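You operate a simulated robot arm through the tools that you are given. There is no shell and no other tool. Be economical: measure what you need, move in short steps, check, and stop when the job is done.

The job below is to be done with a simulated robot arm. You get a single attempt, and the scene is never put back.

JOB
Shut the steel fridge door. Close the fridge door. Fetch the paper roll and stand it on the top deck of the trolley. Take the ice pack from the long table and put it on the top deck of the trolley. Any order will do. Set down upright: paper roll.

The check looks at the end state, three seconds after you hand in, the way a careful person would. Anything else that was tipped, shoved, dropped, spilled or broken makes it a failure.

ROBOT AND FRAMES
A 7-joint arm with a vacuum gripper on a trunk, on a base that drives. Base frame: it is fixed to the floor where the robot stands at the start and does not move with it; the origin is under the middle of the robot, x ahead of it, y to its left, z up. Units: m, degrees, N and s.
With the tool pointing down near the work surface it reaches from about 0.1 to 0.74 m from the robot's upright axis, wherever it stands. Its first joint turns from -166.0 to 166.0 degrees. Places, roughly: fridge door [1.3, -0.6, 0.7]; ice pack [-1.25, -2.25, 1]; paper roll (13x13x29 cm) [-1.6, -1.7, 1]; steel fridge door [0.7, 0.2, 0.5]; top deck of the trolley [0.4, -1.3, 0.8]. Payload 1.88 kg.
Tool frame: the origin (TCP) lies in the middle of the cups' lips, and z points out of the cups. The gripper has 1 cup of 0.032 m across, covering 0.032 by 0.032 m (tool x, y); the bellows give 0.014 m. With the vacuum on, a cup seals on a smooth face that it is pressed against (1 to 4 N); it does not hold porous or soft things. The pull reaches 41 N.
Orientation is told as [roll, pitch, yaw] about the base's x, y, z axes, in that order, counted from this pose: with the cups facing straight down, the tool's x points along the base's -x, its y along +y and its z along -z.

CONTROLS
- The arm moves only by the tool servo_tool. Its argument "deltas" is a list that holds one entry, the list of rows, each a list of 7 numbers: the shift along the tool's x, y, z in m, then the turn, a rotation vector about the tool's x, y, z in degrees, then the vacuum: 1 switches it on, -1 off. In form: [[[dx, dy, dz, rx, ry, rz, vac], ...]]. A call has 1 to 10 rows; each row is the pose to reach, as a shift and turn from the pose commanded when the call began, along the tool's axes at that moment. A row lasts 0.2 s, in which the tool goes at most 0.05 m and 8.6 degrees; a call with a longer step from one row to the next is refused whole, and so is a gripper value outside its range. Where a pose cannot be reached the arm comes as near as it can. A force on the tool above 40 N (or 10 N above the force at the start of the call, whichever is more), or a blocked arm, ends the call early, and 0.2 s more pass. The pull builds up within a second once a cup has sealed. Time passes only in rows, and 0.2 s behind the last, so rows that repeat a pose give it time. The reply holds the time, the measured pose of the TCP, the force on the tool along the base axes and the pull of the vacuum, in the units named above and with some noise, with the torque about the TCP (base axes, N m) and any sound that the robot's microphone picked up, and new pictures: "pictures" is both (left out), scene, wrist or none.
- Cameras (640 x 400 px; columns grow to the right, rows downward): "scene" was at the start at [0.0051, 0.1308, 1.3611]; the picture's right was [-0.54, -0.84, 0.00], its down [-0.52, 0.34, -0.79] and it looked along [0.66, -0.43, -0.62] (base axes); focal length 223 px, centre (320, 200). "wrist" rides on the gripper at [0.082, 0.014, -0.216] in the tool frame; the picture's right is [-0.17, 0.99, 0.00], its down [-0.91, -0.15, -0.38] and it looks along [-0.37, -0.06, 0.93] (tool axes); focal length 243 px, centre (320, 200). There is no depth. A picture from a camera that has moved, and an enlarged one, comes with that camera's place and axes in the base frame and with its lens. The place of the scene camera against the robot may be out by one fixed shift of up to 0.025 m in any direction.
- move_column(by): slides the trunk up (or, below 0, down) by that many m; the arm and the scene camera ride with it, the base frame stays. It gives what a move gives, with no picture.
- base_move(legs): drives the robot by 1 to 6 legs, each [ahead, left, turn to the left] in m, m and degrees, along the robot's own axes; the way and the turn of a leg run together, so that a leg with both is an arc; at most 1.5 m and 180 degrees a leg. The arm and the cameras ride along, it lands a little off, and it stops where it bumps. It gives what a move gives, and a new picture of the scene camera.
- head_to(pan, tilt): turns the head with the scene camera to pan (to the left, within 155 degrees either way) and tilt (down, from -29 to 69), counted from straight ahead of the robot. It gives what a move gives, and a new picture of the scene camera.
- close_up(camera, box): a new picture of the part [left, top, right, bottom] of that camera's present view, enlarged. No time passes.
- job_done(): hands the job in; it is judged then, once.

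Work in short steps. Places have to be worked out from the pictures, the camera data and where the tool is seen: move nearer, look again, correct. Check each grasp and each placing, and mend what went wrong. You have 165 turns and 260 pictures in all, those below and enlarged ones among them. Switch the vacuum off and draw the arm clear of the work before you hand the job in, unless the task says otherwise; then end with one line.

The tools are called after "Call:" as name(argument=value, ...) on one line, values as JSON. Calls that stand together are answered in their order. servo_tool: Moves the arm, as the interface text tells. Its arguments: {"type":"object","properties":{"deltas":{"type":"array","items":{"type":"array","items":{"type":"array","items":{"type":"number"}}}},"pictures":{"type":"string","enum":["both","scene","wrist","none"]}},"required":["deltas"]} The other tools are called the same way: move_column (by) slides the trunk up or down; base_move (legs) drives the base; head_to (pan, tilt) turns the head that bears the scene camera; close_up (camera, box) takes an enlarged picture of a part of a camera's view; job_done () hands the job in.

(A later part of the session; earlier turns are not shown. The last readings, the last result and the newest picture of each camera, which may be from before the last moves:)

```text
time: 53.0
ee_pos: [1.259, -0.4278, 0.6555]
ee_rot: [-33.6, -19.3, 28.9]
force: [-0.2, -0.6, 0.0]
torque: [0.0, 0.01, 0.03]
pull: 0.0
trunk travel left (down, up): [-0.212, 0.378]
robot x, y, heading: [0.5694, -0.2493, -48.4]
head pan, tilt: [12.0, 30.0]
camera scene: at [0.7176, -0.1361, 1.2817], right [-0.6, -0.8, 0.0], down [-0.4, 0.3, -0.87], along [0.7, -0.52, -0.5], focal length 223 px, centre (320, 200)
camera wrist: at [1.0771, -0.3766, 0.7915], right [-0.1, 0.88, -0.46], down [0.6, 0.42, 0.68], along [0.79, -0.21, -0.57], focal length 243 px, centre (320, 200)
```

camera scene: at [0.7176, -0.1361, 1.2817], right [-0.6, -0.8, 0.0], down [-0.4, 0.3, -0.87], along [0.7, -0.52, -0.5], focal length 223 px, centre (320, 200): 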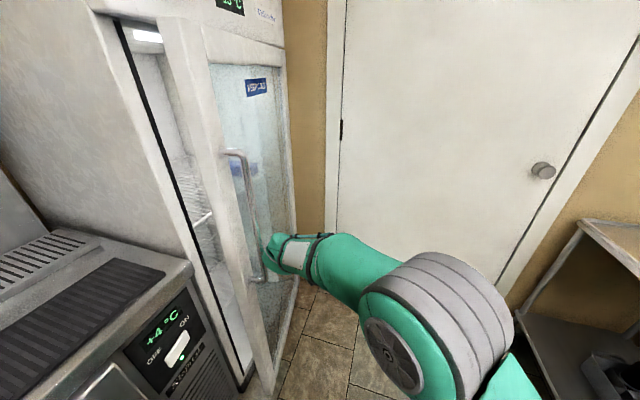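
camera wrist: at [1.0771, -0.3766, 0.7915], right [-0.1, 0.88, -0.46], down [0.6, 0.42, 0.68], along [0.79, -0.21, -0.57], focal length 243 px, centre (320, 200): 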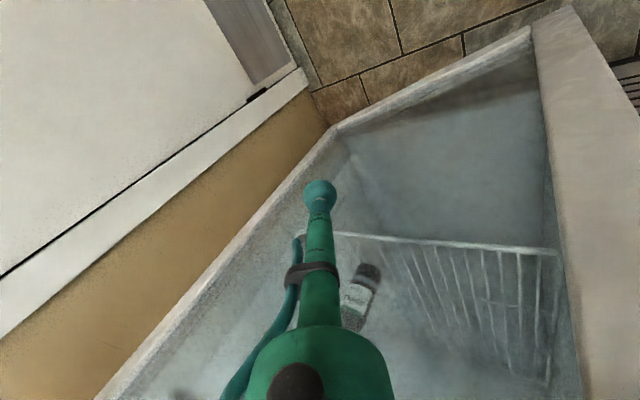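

About 12 cm of gap remains at the free edge. I'll push on toward the fridge front (direction about +x+y).

Call:
servo_tool(deltas=[[[-0.011, 0.005, 0.002, 0, 0, 0, -1], [-0.022, 0.01, 0.003, 0, 0, 0, -1], [-0.033, 0.015, 0.005, 0, 0, 0, -1], [-0.044, 0.02, 0.006, 0, 0, 0, -1], [-0.055, 0.025, 0.007, 0, 0, 0, -1], [-0.066, 0.03, 0.008, 0, 0, 0, -1], [-0.077, 0.035, 0.01, 0, 0, 0, -1], [-0.088, 0.04, 0.011, 0, 0, 0, -1]]])

```text
time: 54.8
ee_pos: [1.3261, -0.3589, 0.6562]
ee_rot: [-33.8, -19.3, 29.1]
force: [0.2, 0.1, -0.3]
torque: [0.01, -0.01, -0.02]
pull: 0.1
trunk travel left (down, up): [-0.212, 0.378]
robot x, y, heading: [0.5708, -0.2467, -48.6]
head pan, tilt: [12.0, 30.0]
camera scene: at [0.7176, -0.1361, 1.2818], right [-0.6, -0.8, 0.0], down [-0.4, 0.3, -0.87], along [0.7, -0.52, -0.5], focal length 223 px, centre (320, 200)
camera wrist: at [1.1455, -0.3077, 0.792], right [-0.1, 0.88, -0.46], down [0.6, 0.43, 0.68], along [0.79, -0.21, -0.57], focal length 243 px, centre (320, 200)
```

scene: 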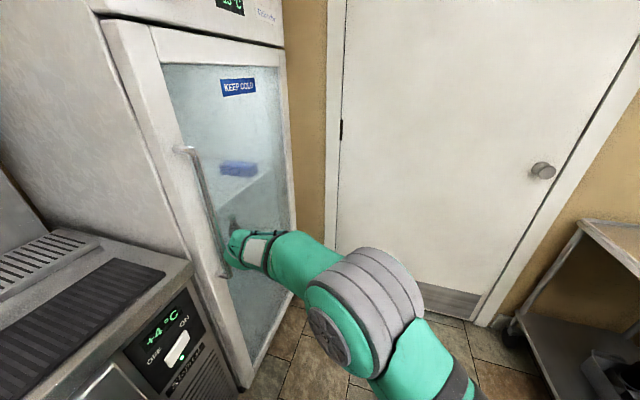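
wrist: 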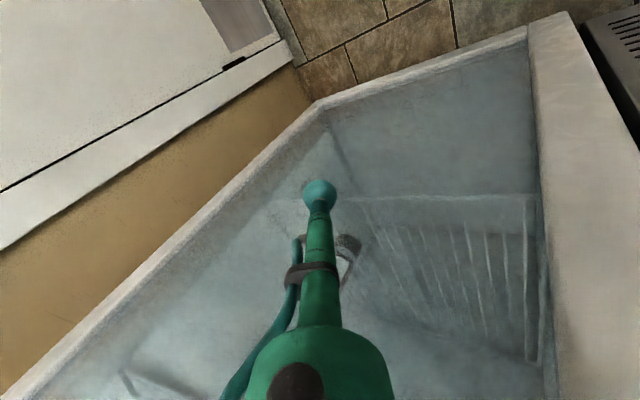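

Nearly closed. I'll keep pushing until the force rises.

Call:
servo_tool(deltas=[[[-0.009, 0.004, 0.002, 0, 0, 0, -1], [-0.018, 0.008, 0.003, 0, 0, 0, -1], [-0.027, 0.012, 0.004, 0, 0, 0, -1], [-0.036, 0.016, 0.005, 0, 0, 0, -1], [-0.045, 0.02, 0.006, 0, 0, 0, -1], [-0.054, 0.024, 0.007, 0, 0, 0, -1], [-0.063, 0.028, 0.008, 0, 0, 0, -1]]])

Call:
close_up(camera="scene", box=[80, 0, 320, 150])

```text
time: 56.6
ee_pos: [1.3216, -0.3604, 0.653]
ee_rot: [-33.5, -18.6, 26.8]
force: [0.9, 0.7, -0.2]
torque: [0.02, 0.01, 0.0]
pull: 0.1
trunk travel left (down, up): [-0.212, 0.378]
robot x, y, heading: [0.5345, -0.269, -50.9]
head pan, tilt: [12.0, 30.0]
stopped in row 7: the arm was blocked; the commanded pose is now the measured one
camera scene: at [0.6733, -0.1624, 1.2847], right [-0.63, -0.78, -0.01], down [-0.38, 0.31, -0.87], along [0.68, -0.54, -0.49], focal length 223 px, centre (320, 200)
camera wrist: at [1.1449, -0.3022, 0.7918], right [-0.08, 0.88, -0.46], down [0.62, 0.41, 0.67], along [0.78, -0.24, -0.58], focal length 243 px, centre (320, 200)
```

scene: 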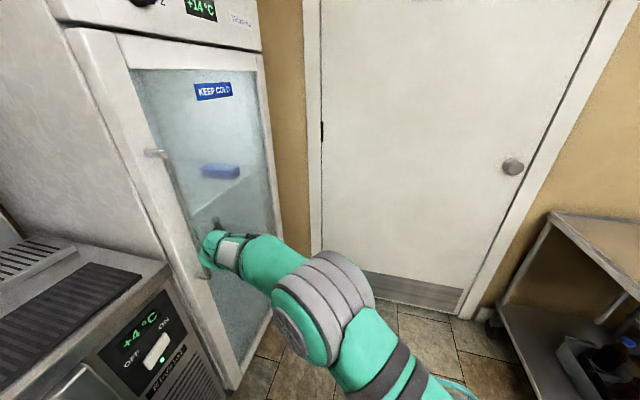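
wrist: 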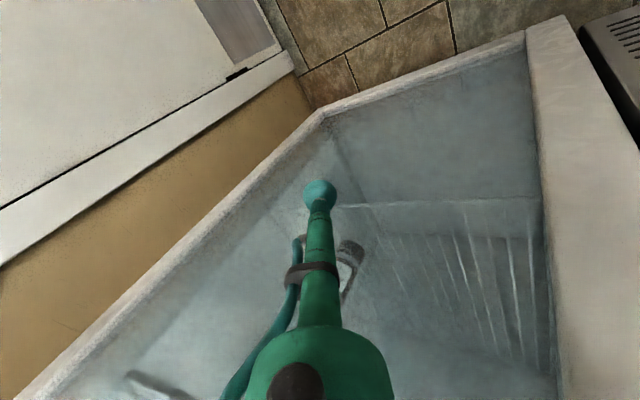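

```text
2.67 times, centred on (200, 75) of scene
camera zoom: at [0.6733, -0.1624, 1.2847], right [-0.63, -0.78, -0.01], down [-0.38, 0.31, -0.87], along [0.68, -0.54, -0.49], focal length 595 px, centre (640, 533)
```

zoom: 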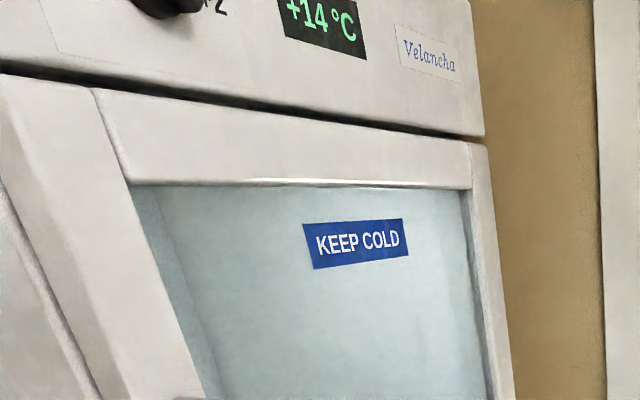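

The base itself got pushed back, so the door has met its stop. I'll move straight away from the door and inspect it.

Call:
base_move(legs=[[0, -0.2, 0]])

Call:
base_move(legs=[[-0.4, 0, 0]])

Call:
head_to(pan=38, tilt=25)

```text
time: 58.2
ee_pos: [1.1752, -0.4859, 0.6386]
ee_rot: [-33.1, -17.7, 26.6]
force: [0.2, 0.3, -0.2]
torque: [-0.01, 0.0, -0.01]
pull: 0.2
trunk travel left (down, up): [-0.212, 0.378]
robot x, y, heading: [0.3812, -0.3944, -50.8]
head pan, tilt: [12.0, 30.0]
camera scene: at [0.5345, -0.2876, 1.2817], right [-0.63, -0.78, 0.0], down [-0.39, 0.31, -0.87], along [0.68, -0.54, -0.5], focal length 223 px, centre (320, 200)
```

scene: 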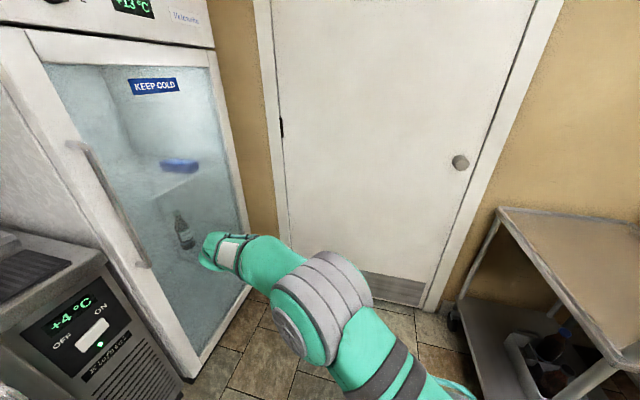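

```text
time: 60.7
ee_pos: [0.9228, -0.1799, 0.6383]
ee_rot: [-33.0, -17.6, 26.4]
force: [0.7, -0.1, 0.9]
torque: [0.0, 0.0, 0.03]
pull: 0.0
trunk travel left (down, up): [-0.212, 0.378]
robot x, y, heading: [0.1284, -0.0874, -50.7]
head pan, tilt: [12.0, 30.0]
camera scene: at [0.2827, 0.0217, 1.2817], right [-0.63, -0.78, 0.0], down [-0.39, 0.31, -0.87], along [0.67, -0.54, -0.5], focal length 223 px, centre (320, 200)
```

scene: 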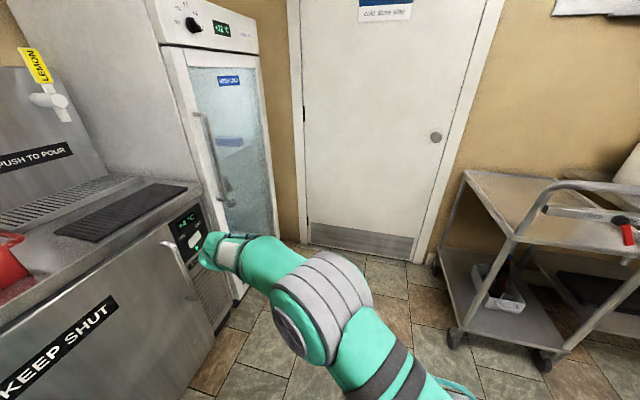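

```text
time: 61.6
ee_pos: [0.9229, -0.1799, 0.6386]
ee_rot: [-33.2, -17.6, 26.4]
force: [0.3, -1.4, 0.3]
torque: [0.01, -0.02, -0.04]
pull: 0.1
trunk travel left (down, up): [-0.212, 0.378]
robot x, y, heading: [0.132, -0.0821, -51.0]
head pan, tilt: [38.0, 25.0]
camera scene: at [0.3021, 0.0578, 1.2897], right [-0.23, -0.97, 0.0], down [-0.41, 0.1, -0.91], along [0.88, -0.2, -0.42], focal length 223 px, centre (320, 200)
```

scene: 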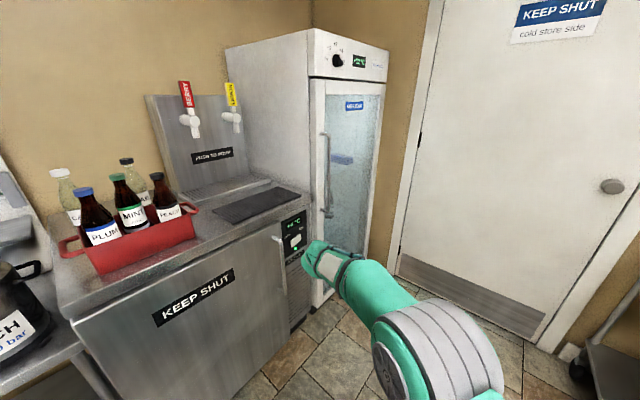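

Both doors look shut. A quick enlargement will confirm it.

Call:
close_up(camera="scene", box=[200, 20, 440, 170])

Call:
base_move(legs=[[-0.15, -0.1, 0]])

Call:
close_up(camera="scene", box=[160, 60, 480, 260])

```text
2.67 times, centred on (320, 95) of scene
camera zoom: at [0.3021, 0.0578, 1.2897], right [-0.23, -0.97, 0.0], down [-0.41, 0.1, -0.91], along [0.88, -0.2, -0.42], focal length 595 px, centre (320, 480)
```

zoom: 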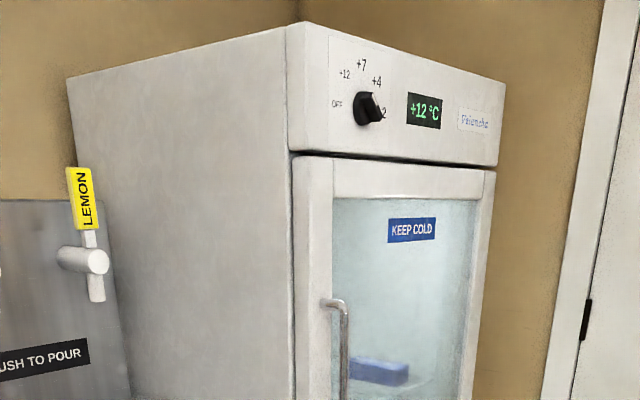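

```text
time: 63.1
ee_pos: [0.7522, -0.1271, 0.639]
ee_rot: [-33.0, -17.6, 26.4]
force: [-0.2, 0.2, -0.1]
torque: [0.0, 0.03, -0.03]
pull: 0.0
trunk travel left (down, up): [-0.212, 0.378]
robot x, y, heading: [-0.0415, -0.0304, -50.9]
head pan, tilt: [38.0, 25.0]
camera scene: at [0.1318, 0.1101, 1.2897], right [-0.22, -0.97, 0.0], down [-0.41, 0.1, -0.91], along [0.88, -0.2, -0.42], focal length 223 px, centre (320, 200)
```

scene: 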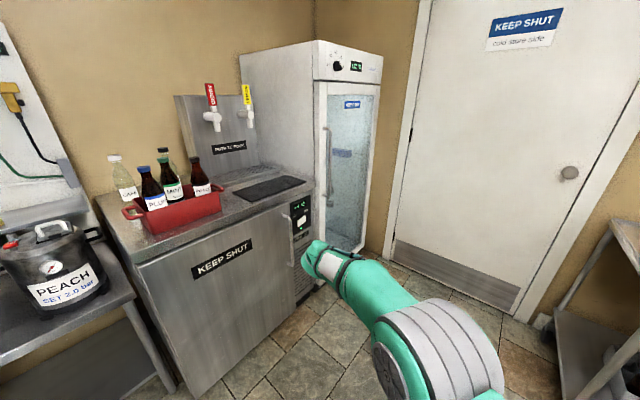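

```text
2.00 times, centred on (320, 160) of scene
camera zoom: at [0.1318, 0.1101, 1.2897], right [-0.22, -0.97, 0.0], down [-0.41, 0.1, -0.91], along [0.88, -0.2, -0.42], focal length 446 px, centre (320, 280)
```

zoom: 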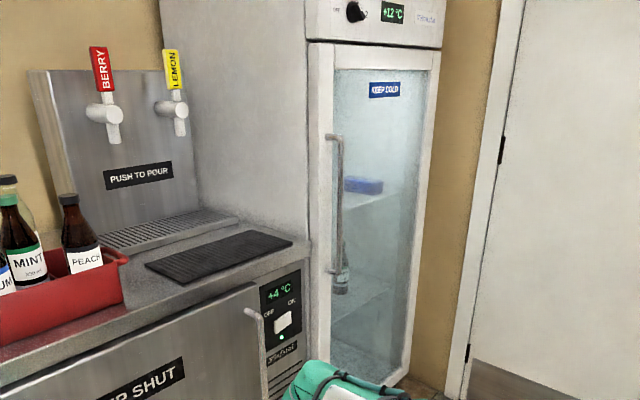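

Both doors are closed and the things inside are undisturbed. Next I'll tuck the arm in with the tool straight down, and raise the trunk for the table work.

Call:
servo_tool(deltas=[[[0.026, 0.006, -0.029, -4, 2.3, 0, -1], [0.052, 0.011, -0.058, -8, 4.6, 0, -1], [0.078, 0.017, -0.087, -12, 7, 0, -1], [0.104, 0.022, -0.117, -16, 9.3, 0, -1], [0.13, 0.028, -0.146, -20, 11.6, 0, -1], [0.156, 0.034, -0.175, -24, 14, 0, -1], [0.182, 0.04, -0.204, -28, 16.3, 0, -1], [0.208, 0.045, -0.234, -32, 18.6, 0, -1]]], pictures="scene")

Call:
move_column(by=0.45)

```text
time: 64.9
ee_pos: [0.4534, -0.0914, 0.738]
ee_rot: [0.0, 0.0, 21.1]
force: [-0.3, -0.1, -0.2]
torque: [0.01, 0.02, -0.04]
pull: 0.2
trunk travel left (down, up): [-0.212, 0.378]
robot x, y, heading: [-0.0378, -0.034, -51.2]
head pan, tilt: [38.0, 25.0]
camera scene: at [0.132, 0.1102, 1.2896], right [-0.22, -0.97, 0.0], down [-0.41, 0.09, -0.91], along [0.88, -0.2, -0.42], focal length 223 px, centre (320, 200)
```

scene: 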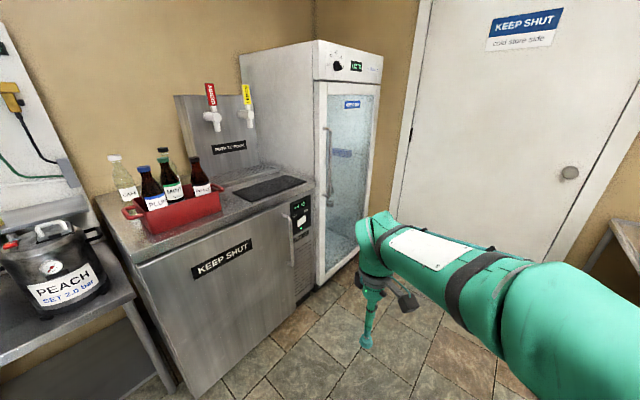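

```text
refused: 0.45 is not a number from -0.4 to 0.4
```

The tool points down. I'll raise the trunk, turn toward the long table, and drive part way for a closer look.

Call:
move_column(by=0.37)

Call:
base_move(legs=[[0, 0, -94], [0.9, 0.45, 0]])

Call:
head_to(pan=20, tilt=35)

```text
time: 68.4
ee_pos: [0.4539, -0.0925, 1.1088]
ee_rot: [0.0, 0.0, 21.1]
force: [-0.4, -0.5, 0.2]
torque: [0.0, 0.0, 0.0]
pull: 0.0
trunk travel left (down, up): [-0.582, 0.008]
robot x, y, heading: [-0.041, -0.0303, -51.0]
head pan, tilt: [38.0, 25.0]
```

```text
time: 77.6
ee_pos: [-0.5793, -1.4215, 1.1088]
ee_rot: [-0.1, 0.1, -71.0]
force: [-0.8, -0.6, -0.1]
torque: [-0.01, 0.01, 0.03]
pull: 0.0
trunk travel left (down, up): [-0.582, 0.008]
robot x, y, heading: [-0.5049, -0.9302, -143.1]
head pan, tilt: [38.0, 25.0]
camera scene: at [-0.3869, -1.1005, 1.6597], right [-0.97, 0.26, 0.0], down [0.11, 0.41, -0.91], along [-0.24, -0.87, -0.42], focal length 223 px, centre (320, 200)
```

scene: 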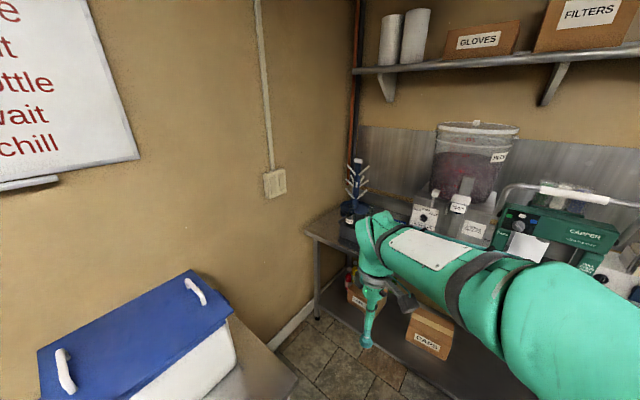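

```text
time: 78.4
ee_pos: [-0.5807, -1.4229, 1.1087]
ee_rot: [0.0, 0.0, -71.0]
force: [1.4, 0.2, 0.5]
torque: [0.02, -0.01, -0.03]
pull: 0.1
trunk travel left (down, up): [-0.582, 0.008]
robot x, y, heading: [-0.4983, -0.9324, -143.0]
head pan, tilt: [20.0, 35.0]
camera scene: at [-0.4109, -1.0852, 1.644], right [-0.84, 0.55, 0.0], down [0.31, 0.48, -0.82], along [-0.45, -0.69, -0.57], focal length 223 px, centre (320, 200)
```

scene: 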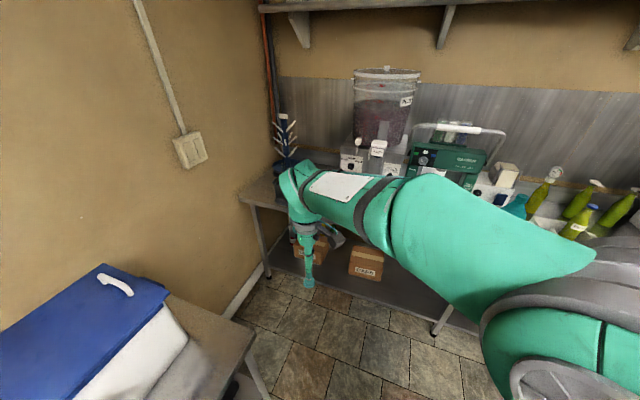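

The arm blocks the view of the table. I'll swing the tool over to my right side.

Call:
servo_tool(deltas=[[[0.045, -0.018, 0, 0, 0, 0, -1], [0.09, -0.036, 0, 0, 0, 0, -1], [0.135, -0.054, 0, 0, 0, 0, -1], [0.18, -0.071, 0, 0, 0, 0, -1], [0.225, -0.089, 0, 0, 0, 0, -1], [0.27, -0.107, 0, 0, 0, 0, -1], [0.315, -0.125, 0, 0, 0, 0, -1], [0.36, -0.143, 0, 0, 0, 0, -1], [0.405, -0.16, 0, 0, 0, 0, -1], [0.45, -0.178, 0, 0, 0, 0, -1]]], pictures="none")

Call:
servo_tool(deltas=[[[0.045, -0.018, 0, 0, 0, 8, -1], [0.09, -0.036, 0, 0, 0, 16, -1], [0.13, -0.045, 0, 0, 0, 24, -1]]], pictures="scene")

Call:
close_up(camera="scene", box=[230, 60, 550, 260])

```text
time: 80.6
ee_pos: [-0.8939, -1.0539, 1.1093]
ee_rot: [0.0, -0.1, -71.0]
force: [0.5, 0.1, 0.5]
torque: [0.02, -0.02, -0.01]
pull: 0.1
trunk travel left (down, up): [-0.582, 0.008]
robot x, y, heading: [-0.503, -0.9274, -143.2]
head pan, tilt: [20.0, 35.0]
```

```text
time: 81.4
ee_pos: [-0.981, -0.9461, 1.1068]
ee_rot: [0.0, -0.1, -95.1]
force: [0.5, 0.8, 0.4]
torque: [-0.01, 0.01, 0.02]
pull: 0.0
trunk travel left (down, up): [-0.582, 0.008]
robot x, y, heading: [-0.5017, -0.9315, -143.0]
head pan, tilt: [20.0, 35.0]
camera scene: at [-0.4112, -1.085, 1.644], right [-0.84, 0.55, 0.0], down [0.31, 0.48, -0.82], along [-0.45, -0.69, -0.57], focal length 223 px, centre (320, 200)
```

scene: 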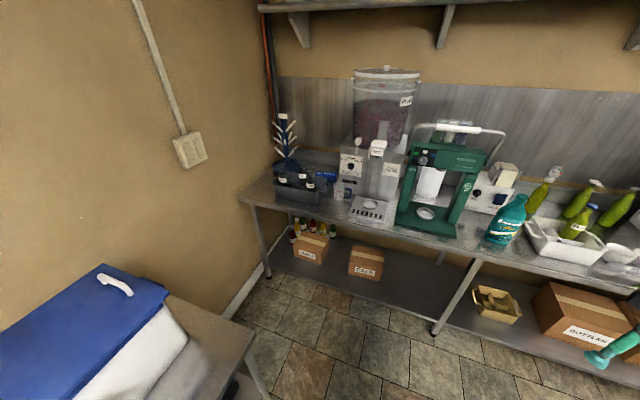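

```text
2.00 times, centred on (390, 160) of scene
camera zoom: at [-0.4112, -1.085, 1.644], right [-0.84, 0.55, 0.0], down [0.31, 0.48, -0.82], along [-0.45, -0.69, -0.57], focal length 446 px, centre (180, 280)
```

zoom: 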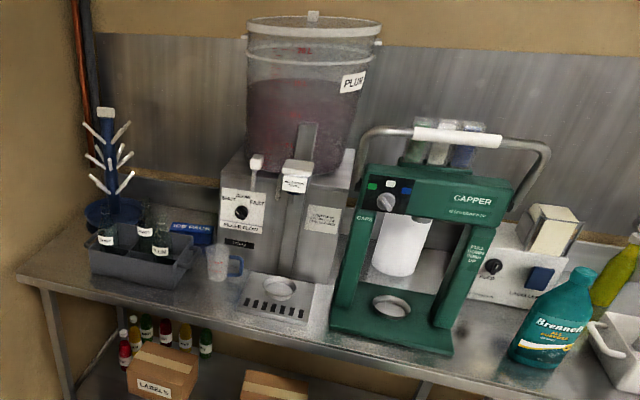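

The ice pack is the blue box left of the filler, near (-1.16, -2.16), and the paper roll stands behind the green capper, near (-1.6, -1.68). I'll bring the tool to the front-left and turn its camera toward me before driving up to the table.

Call:
servo_tool(deltas=[[[-0.032, 0.036, 0, 0, 0, 5, -1], [-0.064, 0.072, 0, 0, 0, 10, -1], [-0.096, 0.108, 0, 0, 0, 15, -1], [-0.128, 0.144, 0, 0, 0, 20, -1], [-0.16, 0.18, 0, 0, 0, 25, -1], [-0.192, 0.216, 0, 0, 0, 30, -1], [-0.224, 0.252, 0, 0, 0, 35, -1], [-0.256, 0.288, 0, 0, 0, 40, -1], [-0.288, 0.324, 0, 0, 0, 44, -1], [-0.32, 0.36, 0, 0, 0, 48, -1]]], pictures="none")

Call:
base_move(legs=[[0.4, 0.1, 0]])

Call:
servo_tool(deltas=[[[0, 0, 0, 0, 0, 0, -1]]], pictures="wrist")

Call:
head_to(pan=0, tilt=69)

```text
time: 83.6
ee_pos: [-0.6472, -1.2959, 1.1077]
ee_rot: [0.0, 0.0, -143.1]
force: [0.2, 0.2, -0.6]
torque: [-0.03, 0.01, -0.04]
pull: 0.1
trunk travel left (down, up): [-0.582, 0.008]
robot x, y, heading: [-0.5039, -0.9257, -143.1]
head pan, tilt: [20.0, 35.0]
```

```text
time: 86.2
ee_pos: [-0.9147, -1.6145, 1.1081]
ee_rot: [-0.1, 0.0, -143.5]
force: [-0.3, -0.8, -0.6]
torque: [-0.01, 0.01, 0.02]
pull: 0.0
trunk travel left (down, up): [-0.582, 0.008]
robot x, y, heading: [-0.7658, -1.2547, -143.4]
head pan, tilt: [20.0, 35.0]
camera scene: at [-0.6762, -1.4058, 1.6439], right [-0.83, 0.55, 0.0], down [0.32, 0.48, -0.82], along [-0.45, -0.68, -0.57], focal length 223 px, centre (320, 200)
```

scene: 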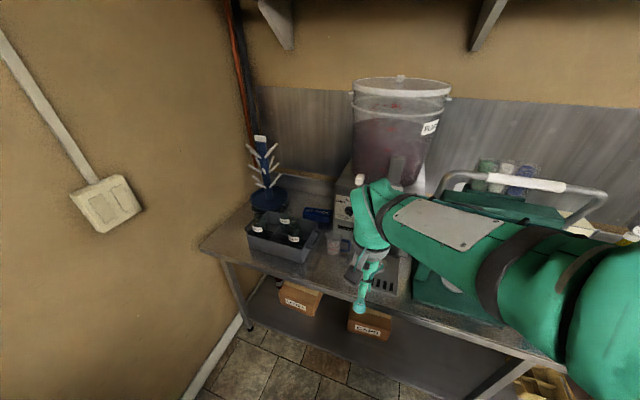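

```text
time: 86.5
ee_pos: [-0.9136, -1.6148, 1.1077]
ee_rot: [-0.1, 0.1, -143.5]
force: [0.6, 0.0, 0.0]
torque: [0.0, 0.01, 0.03]
pull: 0.2
trunk travel left (down, up): [-0.582, 0.008]
robot x, y, heading: [-0.7624, -1.2535, -143.5]
head pan, tilt: [20.0, 35.0]
camera wrist: at [-0.8403, -1.5752, 1.3248], right [0.45, -0.89, 0.0], down [-0.83, -0.42, 0.37], along [-0.33, -0.17, -0.93], focal length 243 px, centre (320, 200)
```

wrist: 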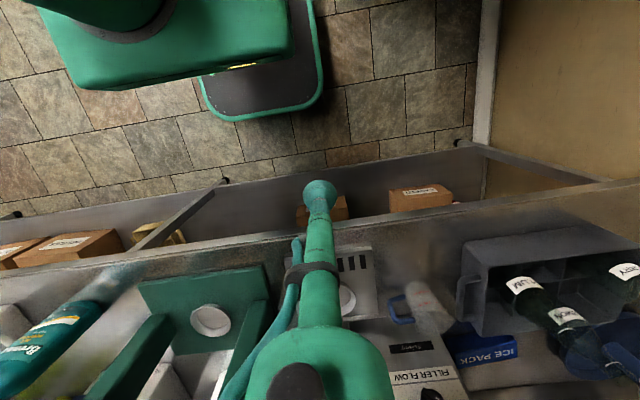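

```text
time: 87.5
ee_pos: [-0.9156, -1.6143, 1.1084]
ee_rot: [0.0, -0.1, -143.5]
force: [0.4, -0.6, 0.3]
torque: [-0.01, 0.0, -0.01]
pull: 0.0
trunk travel left (down, up): [-0.582, 0.008]
robot x, y, heading: [-0.7605, -1.2488, -143.4]
head pan, tilt: [0.0, 68.8]
camera scene: at [-0.6724, -1.3655, 1.6003], right [-0.59, 0.8, 0.0], down [0.75, 0.55, -0.36], along [-0.29, -0.22, -0.93], focal length 223 px, centre (320, 200)
```

scene: 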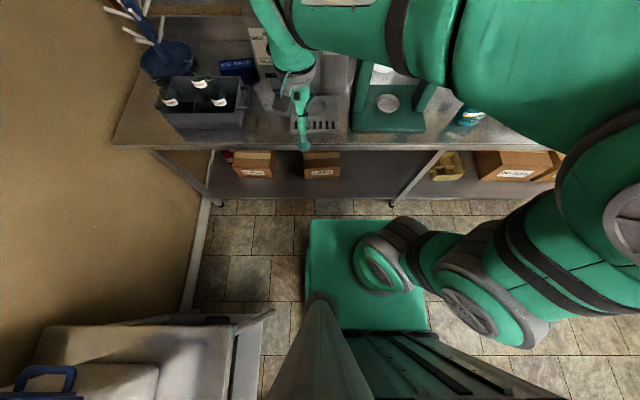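

The ice pack is clearly visible behind the grey tub. I'll enlarge it and the surroundings to judge faces and clearances.

Call:
close_up(camera="scene", box=[130, 20, 322, 140])

Call:
close_up(camera="wrist", box=[384, 200, 640, 360])

Call:
head_to(pan=60, tilt=69)

```text
3.33 times, centred on (226, 80) of scene
camera zoom: at [-0.6724, -1.3655, 1.6003], right [-0.59, 0.8, 0.0], down [0.75, 0.55, -0.36], along [-0.29, -0.22, -0.93], focal length 744 px, centre (633, 600)
```

zoom: 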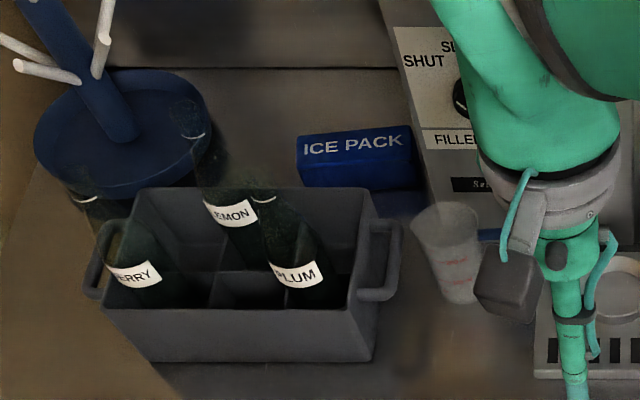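

```text
2.50 times, centred on (512, 280) of wrist
camera zoom: at [-0.8404, -1.5753, 1.3248], right [0.45, -0.89, 0.0], down [-0.83, -0.42, 0.38], along [-0.33, -0.17, -0.93], focal length 606 px, centre (-160, 0)
```

zoom: 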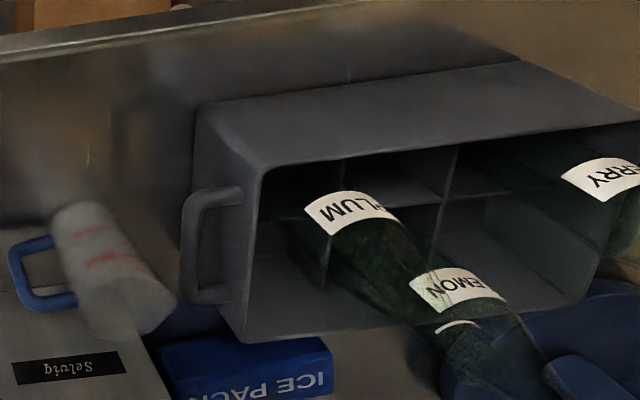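

```text
time: 88.8
ee_pos: [-0.9155, -1.6149, 1.1066]
ee_rot: [0.0, 0.0, -143.5]
force: [-0.5, 0.9, -0.3]
torque: [-0.03, 0.02, -0.01]
pull: 0.0
trunk travel left (down, up): [-0.582, 0.008]
robot x, y, heading: [-0.767, -1.2486, -143.7]
head pan, tilt: [60.0, 68.8]
camera scene: at [-0.6212, -1.3879, 1.6003], right [-0.99, -0.11, 0.0], down [-0.1, 0.93, -0.36], along [0.04, -0.36, -0.93], focal length 223 px, centre (320, 200)
```

scene: 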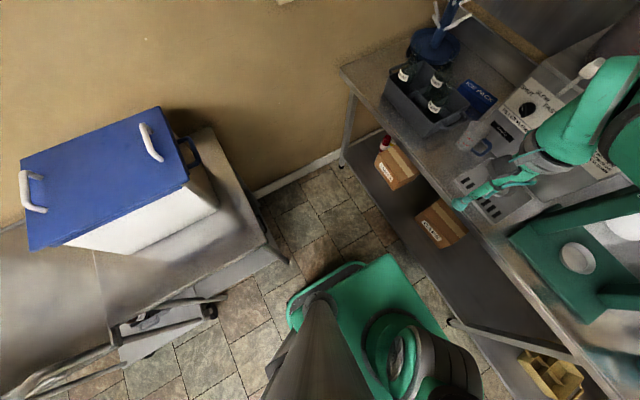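

Side table's edge is at about n=1.23 m (toward the long table) and the long table's front at about 1.86, so the base must enter this gap sideways. I'll shift away from the side table, turn left about 90° along the table, and look again.

Call:
base_move(legs=[[-0.03, -0.1, 0], [0, 0, 92]])

Call:
head_to(pan=0, tilt=69)

Call:
head_to(pan=-60, tilt=60)

```text
time: 93.9
ee_pos: [-0.4338, -1.2974, 1.1081]
ee_rot: [0.0, 0.1, -52.8]
force: [0.2, -0.5, 0.3]
torque: [0.01, -0.02, -0.01]
pull: 0.1
trunk travel left (down, up): [-0.582, 0.008]
robot x, y, heading: [-0.8004, -1.1509, -52.9]
head pan, tilt: [60.0, 68.8]
camera scene: at [-0.6572, -0.9841, 1.6003], right [0.12, -0.99, 0.0], down [-0.92, -0.12, -0.36], along [0.36, 0.04, -0.93], focal length 223 px, centre (320, 200)
```

scene: 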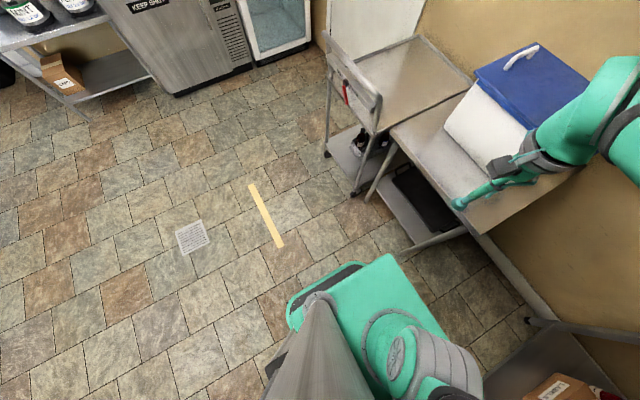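

```text
time: 95.2
ee_pos: [-0.4334, -1.2962, 1.1083]
ee_rot: [0.0, 0.0, -52.8]
force: [-0.6, -0.5, 0.1]
torque: [0.02, -0.01, 0.03]
pull: 0.1
trunk travel left (down, up): [-0.582, 0.008]
robot x, y, heading: [-0.8022, -1.1509, -52.6]
head pan, tilt: [0.0, 68.8]
camera scene: at [-0.679, -1.0356, 1.6003], right [-0.8, -0.6, 0.0], down [-0.56, 0.74, -0.36], along [0.22, -0.29, -0.93], focal length 223 px, centre (320, 200)
```

scene: 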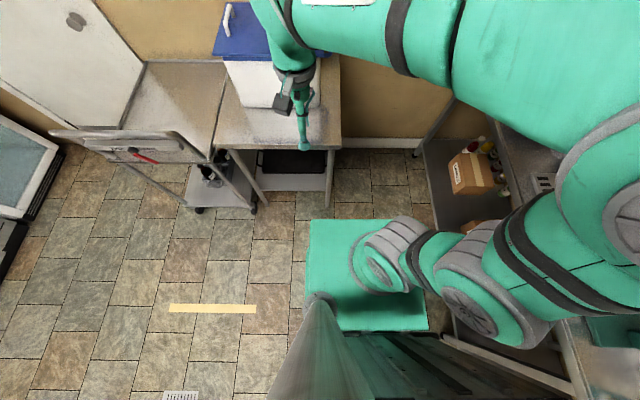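

```text
time: 96.5
ee_pos: [-0.4324, -1.2976, 1.1076]
ee_rot: [0.0, 0.0, -52.8]
force: [0.4, 1.0, -1.2]
torque: [0.03, 0.02, -0.02]
pull: 0.2
trunk travel left (down, up): [-0.582, 0.008]
robot x, y, heading: [-0.7997, -1.1513, -53.0]
head pan, tilt: [-60.0, 60.0]
camera scene: at [-0.7386, -1.0524, 1.6096], right [-0.92, 0.39, 0.0], down [0.34, 0.8, -0.5], along [-0.19, -0.46, -0.87], focal length 223 px, centre (320, 200)
```

scene: 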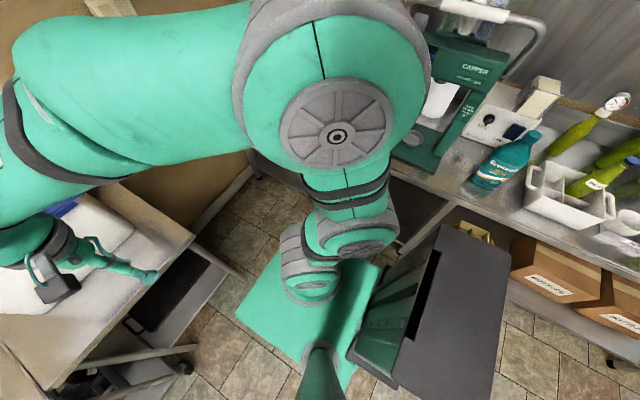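

The gap's centre lies about 0.21 m to my right. I'll shift right and creep forward into it, then check the clearances.

Call:
base_move(legs=[[0, -0.21, 1.5], [0.12, 0, 0]])

Call:
head_to(pan=10, tilt=69)

Call:
servo_tool(deltas=[[[0, 0, 0, 0, 0, 0, -1]]], pictures="wrist")

```text
time: 98.9
ee_pos: [-0.5258, -1.5111, 1.1072]
ee_rot: [0.1, 0.0, -51.7]
force: [1.2, 0.5, 0.2]
torque: [0.02, 0.01, 0.01]
pull: 0.1
trunk travel left (down, up): [-0.582, 0.008]
robot x, y, heading: [-0.8917, -1.3692, -51.8]
head pan, tilt: [-60.0, 60.0]
camera scene: at [-0.8342, -1.2735, 1.6097], right [-0.93, 0.37, 0.0], down [0.32, 0.8, -0.5], along [-0.19, -0.46, -0.87], focal length 223 px, centre (320, 200)
```

scene: 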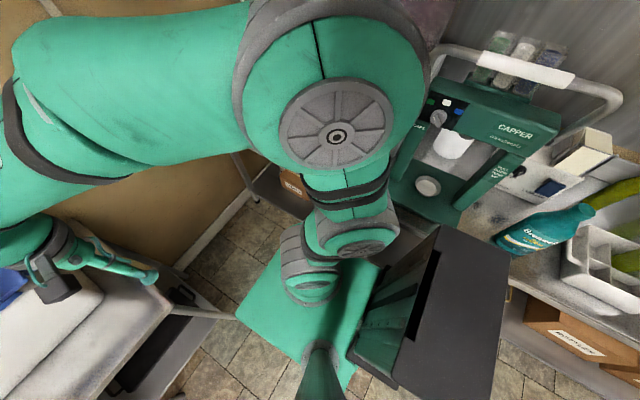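

```text
time: 100.3
ee_pos: [-0.5239, -1.5119, 1.1076]
ee_rot: [0.0, 0.0, -51.7]
force: [0.6, 0.1, 0.2]
torque: [0.01, -0.01, -0.02]
pull: 0.1
trunk travel left (down, up): [-0.582, 0.008]
robot x, y, heading: [-0.8917, -1.3724, -51.9]
head pan, tilt: [10.0, 68.8]
camera scene: at [-0.768, -1.2486, 1.6003], right [-0.67, -0.75, 0.0], down [-0.69, 0.62, -0.36], along [0.27, -0.24, -0.93], focal length 223 px, centre (320, 200)
```

scene: 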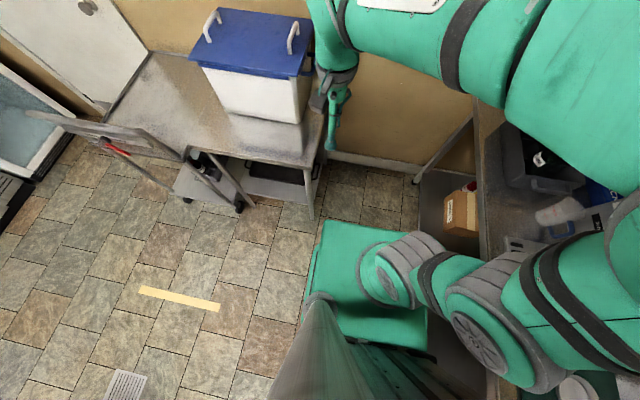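

```text
time: 100.8
ee_pos: [-0.5239, -1.5115, 1.1091]
ee_rot: [0.1, 0.1, -51.7]
force: [-0.7, -1.4, 0.2]
torque: [-0.02, 0.01, -0.03]
pull: 0.0
trunk travel left (down, up): [-0.582, 0.008]
robot x, y, heading: [-0.8935, -1.3737, -52.2]
head pan, tilt: [10.0, 68.8]
camera wrist: at [-0.5647, -1.4366, 1.3247], right [0.88, 0.48, 0.0], down [0.45, -0.81, 0.37], along [0.18, -0.33, -0.93], focal length 243 px, centre (320, 200)
```

wrist: 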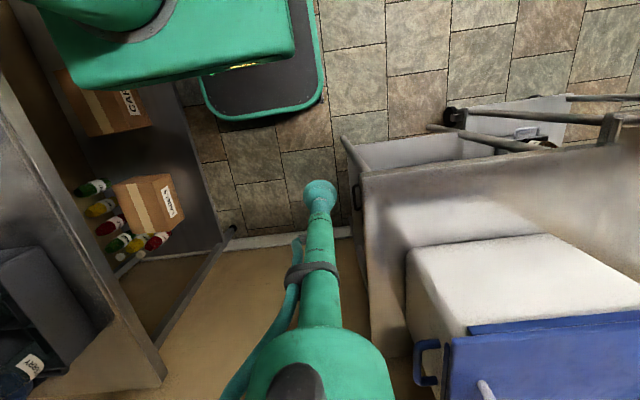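

Clearances are about 6 cm left and 7–9 cm right. I'll drive straight ahead 0.2 m into the gap.

Call:
base_move(legs=[[0.1, -0.01, 0], [0.1, 0, 0]])

Call:
servo_tool(deltas=[[[0, 0, 0, 0, 0, 0, -1]]], pictures="wrist")

```text
time: 102.7
ee_pos: [-0.4091, -1.6766, 1.1065]
ee_rot: [0.0, 0.1, -51.8]
force: [0.3, -0.7, -0.3]
torque: [-0.02, 0.03, 0.01]
pull: 0.0
trunk travel left (down, up): [-0.582, 0.008]
robot x, y, heading: [-0.7797, -1.5368, -52.0]
head pan, tilt: [10.0, 68.8]
camera scene: at [-0.651, -1.4137, 1.6003], right [-0.67, -0.74, 0.0], down [-0.69, 0.62, -0.36], along [0.27, -0.24, -0.93], focal length 223 px, centre (320, 200)
```

scene: 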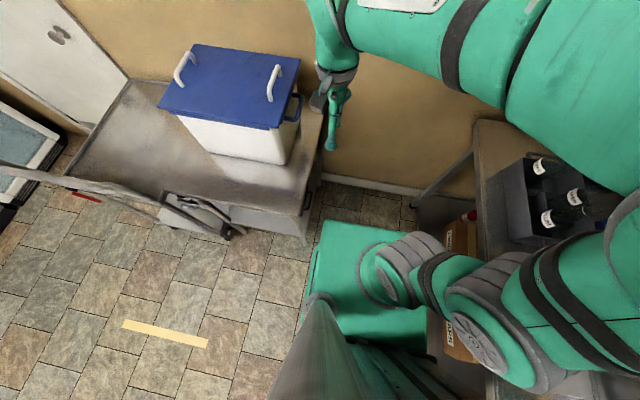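

```text
time: 103.1
ee_pos: [-0.4088, -1.6765, 1.1078]
ee_rot: [0.0, 0.0, -51.8]
force: [-0.2, 0.1, -0.4]
torque: [-0.01, 0.04, 0.01]
pull: 0.1
trunk travel left (down, up): [-0.582, 0.008]
robot x, y, heading: [-0.7749, -1.5406, -52.2]
head pan, tilt: [10.0, 68.8]
camera wrist: at [-0.4487, -1.602, 1.3246], right [0.88, 0.48, 0.0], down [0.44, -0.81, 0.37], along [0.18, -0.33, -0.93], focal length 243 px, centre (320, 200)
```

wrist: 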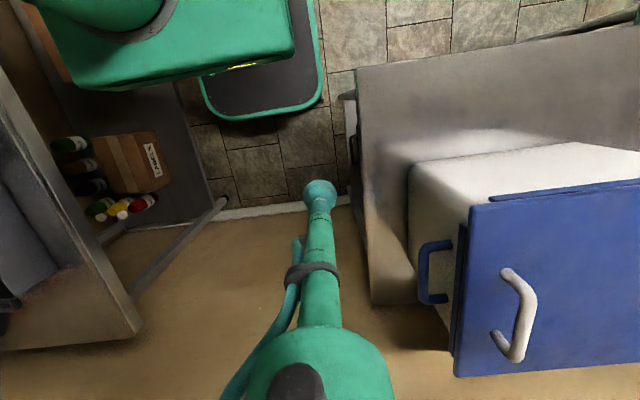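

I'm in place: the ice pack is about 0.72 m from my axis. I'll raise the tool and swing it around clockwise toward the table, turning the wrist camera toward me.

Call:
servo_tool(deltas=[[[0, 0, -0.045, 0, 0, 0, -1], [-0.017, -0.036, -0.06, 0, 0, 6, -1], [-0.035, -0.072, -0.075, 0, 0, 12, -1], [-0.052, -0.108, -0.09, 0, 0, 18, -1], [-0.056, -0.15, -0.1, 0, 0, 24, -1], [-0.06, -0.191, -0.11, 0, 0, 30, -1], [-0.063, -0.233, -0.12, 0, 0, 36, -1], [-0.053, -0.276, -0.12, 0, 0, 42, -1], [-0.042, -0.318, -0.12, 0, 0, 47, -1], [-0.032, -0.361, -0.12, 0, 0, 52, -1]]])

```text
time: 105.3
ee_pos: [-0.6761, -1.925, 1.2282]
ee_rot: [0.0, 0.0, -103.9]
force: [0.7, -0.8, 0.1]
torque: [0.01, 0.03, 0.01]
pull: 0.0
trunk travel left (down, up): [-0.582, 0.008]
robot x, y, heading: [-0.7767, -1.5387, -51.9]
head pan, tilt: [10.0, 68.8]
camera scene: at [-0.6514, -1.4136, 1.6003], right [-0.67, -0.74, 0.0], down [-0.69, 0.62, -0.36], along [0.27, -0.24, -0.93], focal length 223 px, centre (320, 200)
camera wrist: at [-0.6424, -1.8471, 1.4447], right [0.92, -0.4, 0.0], down [-0.37, -0.85, 0.37], along [-0.15, -0.34, -0.93], focal length 243 px, centre (320, 200)
```

scene: 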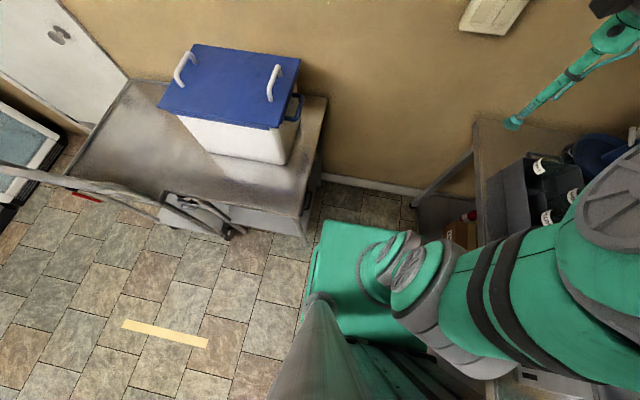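
wrist: 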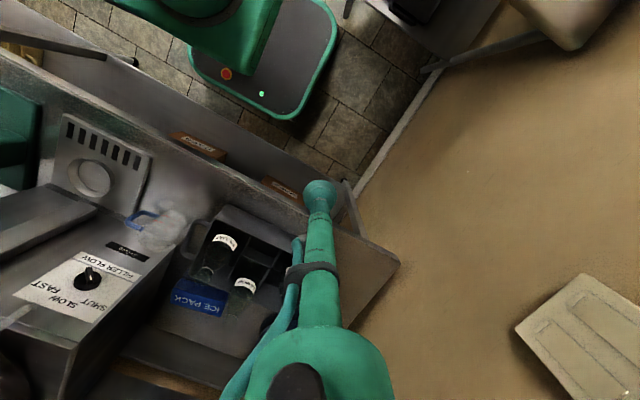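

The ice pack computes to about (-1.14, -2.165), matching earlier. I'll move half way toward it at this height and check the arm against the filler bin.

Call:
servo_tool(deltas=[[[-0.029, -0.033, 0, 0, 0, 6, -1], [-0.058, -0.066, 0, 0, 0, 12, -1], [-0.087, -0.099, 0, 0, 0, 18, -1], [-0.116, -0.132, 0, 0, 0, 24, -1], [-0.145, -0.165, 0, 0, 0, 30, -1], [-0.174, -0.198, 0, 0, 0, 36, -1], [-0.203, -0.231, 0, 0, 0, 38, -1]]])

Call:
head_to(pan=-45, tilt=40)

```text
time: 106.9
ee_pos: [-0.9445, -2.0667, 1.2261]
ee_rot: [0.0, 0.0, -142.0]
force: [0.3, -0.5, 1.2]
torque: [0.03, -0.01, 0.0]
pull: 0.1
trunk travel left (down, up): [-0.582, 0.008]
robot x, y, heading: [-0.7796, -1.5353, -52.1]
head pan, tilt: [10.0, 68.8]
camera scene: at [-0.6517, -1.4138, 1.6003], right [-0.67, -0.74, 0.0], down [-0.69, 0.62, -0.36], along [0.27, -0.24, -0.93], focal length 223 px, centre (320, 200)
camera wrist: at [-0.8727, -2.0251, 1.4439], right [0.48, -0.88, 0.0], down [-0.81, -0.44, 0.37], along [-0.33, -0.18, -0.93], focal length 243 px, centre (320, 200)
```

scene: 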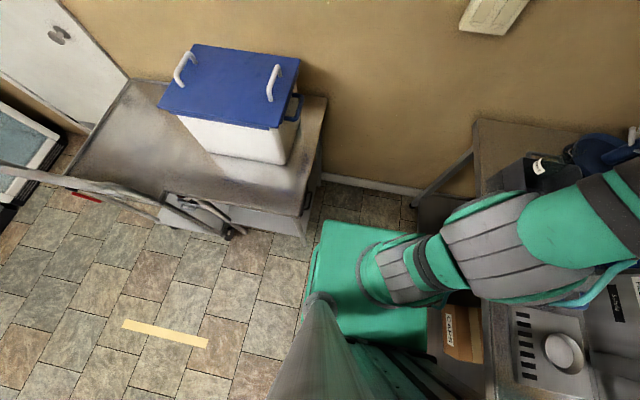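
wrist: 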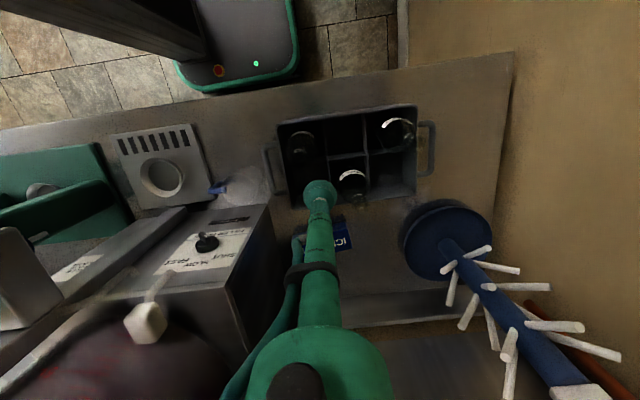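

```text
time: 108.1
ee_pos: [-0.945, -2.0651, 1.2284]
ee_rot: [0.0, 0.0, -141.8]
force: [0.2, -0.3, 0.4]
torque: [-0.01, 0.01, -0.02]
pull: 0.0
trunk travel left (down, up): [-0.582, 0.008]
robot x, y, heading: [-0.7781, -1.5356, -52.1]
head pan, tilt: [-45.0, 40.0]
camera scene: at [-0.7033, -1.4605, 1.6364], right [-0.99, 0.12, 0.0], down [0.08, 0.64, -0.77], along [-0.09, -0.76, -0.64], focal length 223 px, centre (320, 200)
```

scene: 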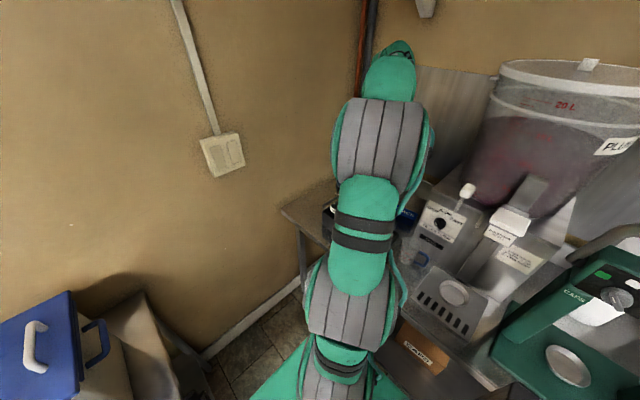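

The arm clears the bin, and the bottles and tub lie below the tool. I'll move over the ice pack and check from above.

Call:
servo_tool(deltas=[[[-0.045, -0.005, 0, 0, 0, 0, -1], [-0.09, -0.01, 0, 0, 0, 0, -1], [-0.135, -0.015, 0, 0, 0, 0, -1], [-0.18, -0.02, 0, 0, 0, 0, -1], [-0.217, -0.025, 0.02, 0, 0, 0, -1], [-0.217, -0.025, 0.06, 0, 0, 0, -1]]])

```text
time: 109.5
ee_pos: [-1.1295, -2.1792, 1.1684]
ee_rot: [0.2, -0.4, -141.9]
force: [0.2, 0.6, 0.5]
torque: [-0.14, 0.09, 0.0]
pull: 0.1
out of reach, approached as far as the arm can: row 5
trunk travel left (down, up): [-0.582, 0.008]
robot x, y, heading: [-0.7803, -1.5376, -52.1]
head pan, tilt: [-45.0, 40.0]
camera scene: at [-0.7023, -1.4589, 1.6364], right [-0.99, 0.12, 0.0], down [0.08, 0.64, -0.77], along [-0.09, -0.76, -0.64], focal length 223 px, centre (320, 200)
camera wrist: at [-1.0563, -2.1367, 1.3859], right [0.48, -0.88, 0.0], down [-0.81, -0.44, 0.38], along [-0.33, -0.18, -0.93], focal length 243 px, centre (320, 200)
```

scene: 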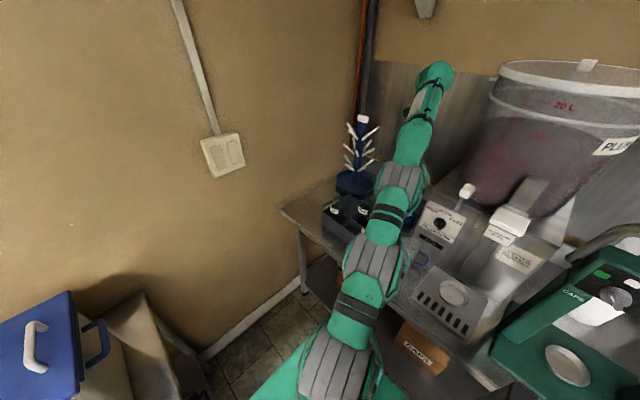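
wrist: 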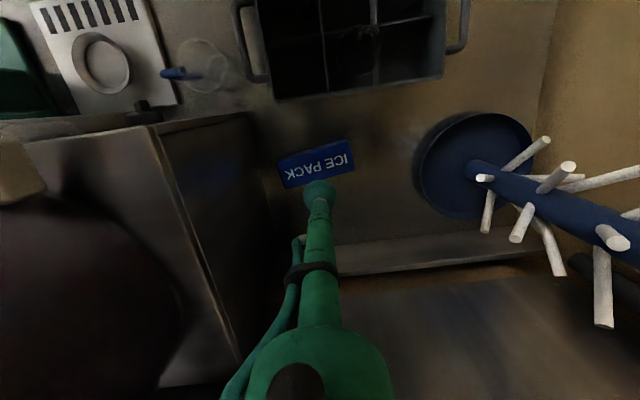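

The ice pack's labelled top is centred near (-1.16, -2.187), about 3 cm beyond the tool. I'll correct for that and descend to about z 1.0.

Call:
servo_tool(deltas=[[[-0.01, -0.004, 0.04, 0, 0, 0, -1], [-0.02, -0.008, 0.08, 0, 0, 0, -1], [-0.029, -0.012, 0.12, 0, 0, 0, -1], [-0.029, -0.012, 0.16, 0, 0, 0, -1]]], pictures="wrist")

```text
time: 110.5
ee_pos: [-1.1634, -2.1899, 1.0075]
ee_rot: [0.0, 0.0, -141.9]
force: [-0.5, -0.3, -0.2]
torque: [0.06, -0.02, -0.01]
pull: 0.0
trunk travel left (down, up): [-0.582, 0.008]
robot x, y, heading: [-0.7749, -1.5361, -51.8]
head pan, tilt: [-45.0, 40.0]
camera wrist: at [-1.0901, -2.1486, 1.2239], right [0.48, -0.88, 0.0], down [-0.81, -0.44, 0.37], along [-0.33, -0.18, -0.93], focal length 243 px, centre (320, 200)
```

wrist: 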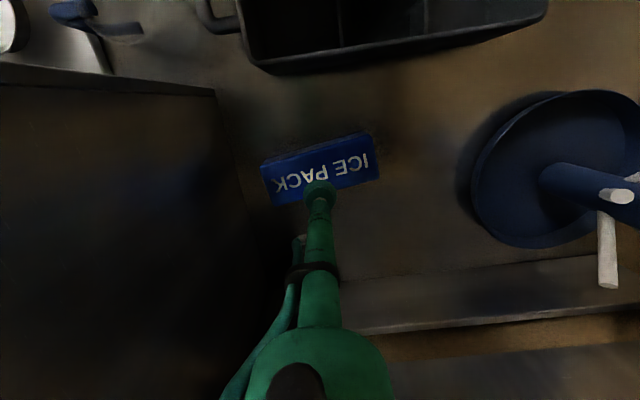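

The cup is centred over the label. I'll descend with the vacuum on, in fine steps at the end.

Call:
servo_tool(deltas=[[[0, 0, 0.03, 0, 0, 0, 1], [0, 0, 0.055, 0, 0, 0, 1], [0, 0, 0.065, 0, 0, 0, 1], [0, 0, 0.07, 0, 0, 0, 1], [0, 0, 0.075, 0, 0, 0, 1], [0, 0, 0.08, 0, 0, 0, 1]]], pictures="wrist")

```text
time: 111.9
ee_pos: [-1.1623, -2.19, 0.9247]
ee_rot: [0.0, 0.1, -141.9]
force: [0.7, 0.8, -0.1]
torque: [0.01, -0.02, -0.03]
pull: 40.9
trunk travel left (down, up): [-0.582, 0.008]
robot x, y, heading: [-0.7734, -1.537, -51.5]
head pan, tilt: [-45.0, 40.0]
camera wrist: at [-1.0889, -2.1482, 1.1431], right [0.48, -0.88, 0.0], down [-0.81, -0.44, 0.37], along [-0.33, -0.18, -0.93], focal length 243 px, centre (320, 200)
```

wrist: 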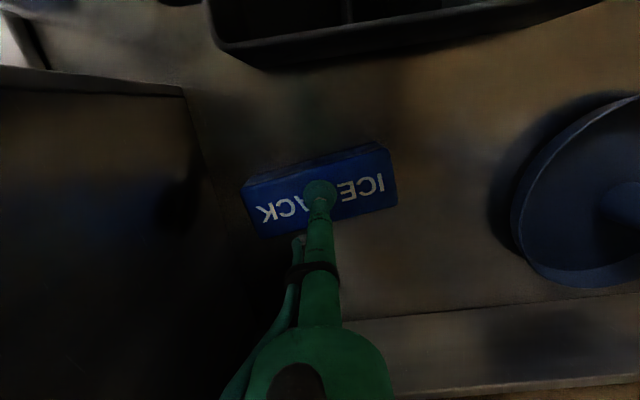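

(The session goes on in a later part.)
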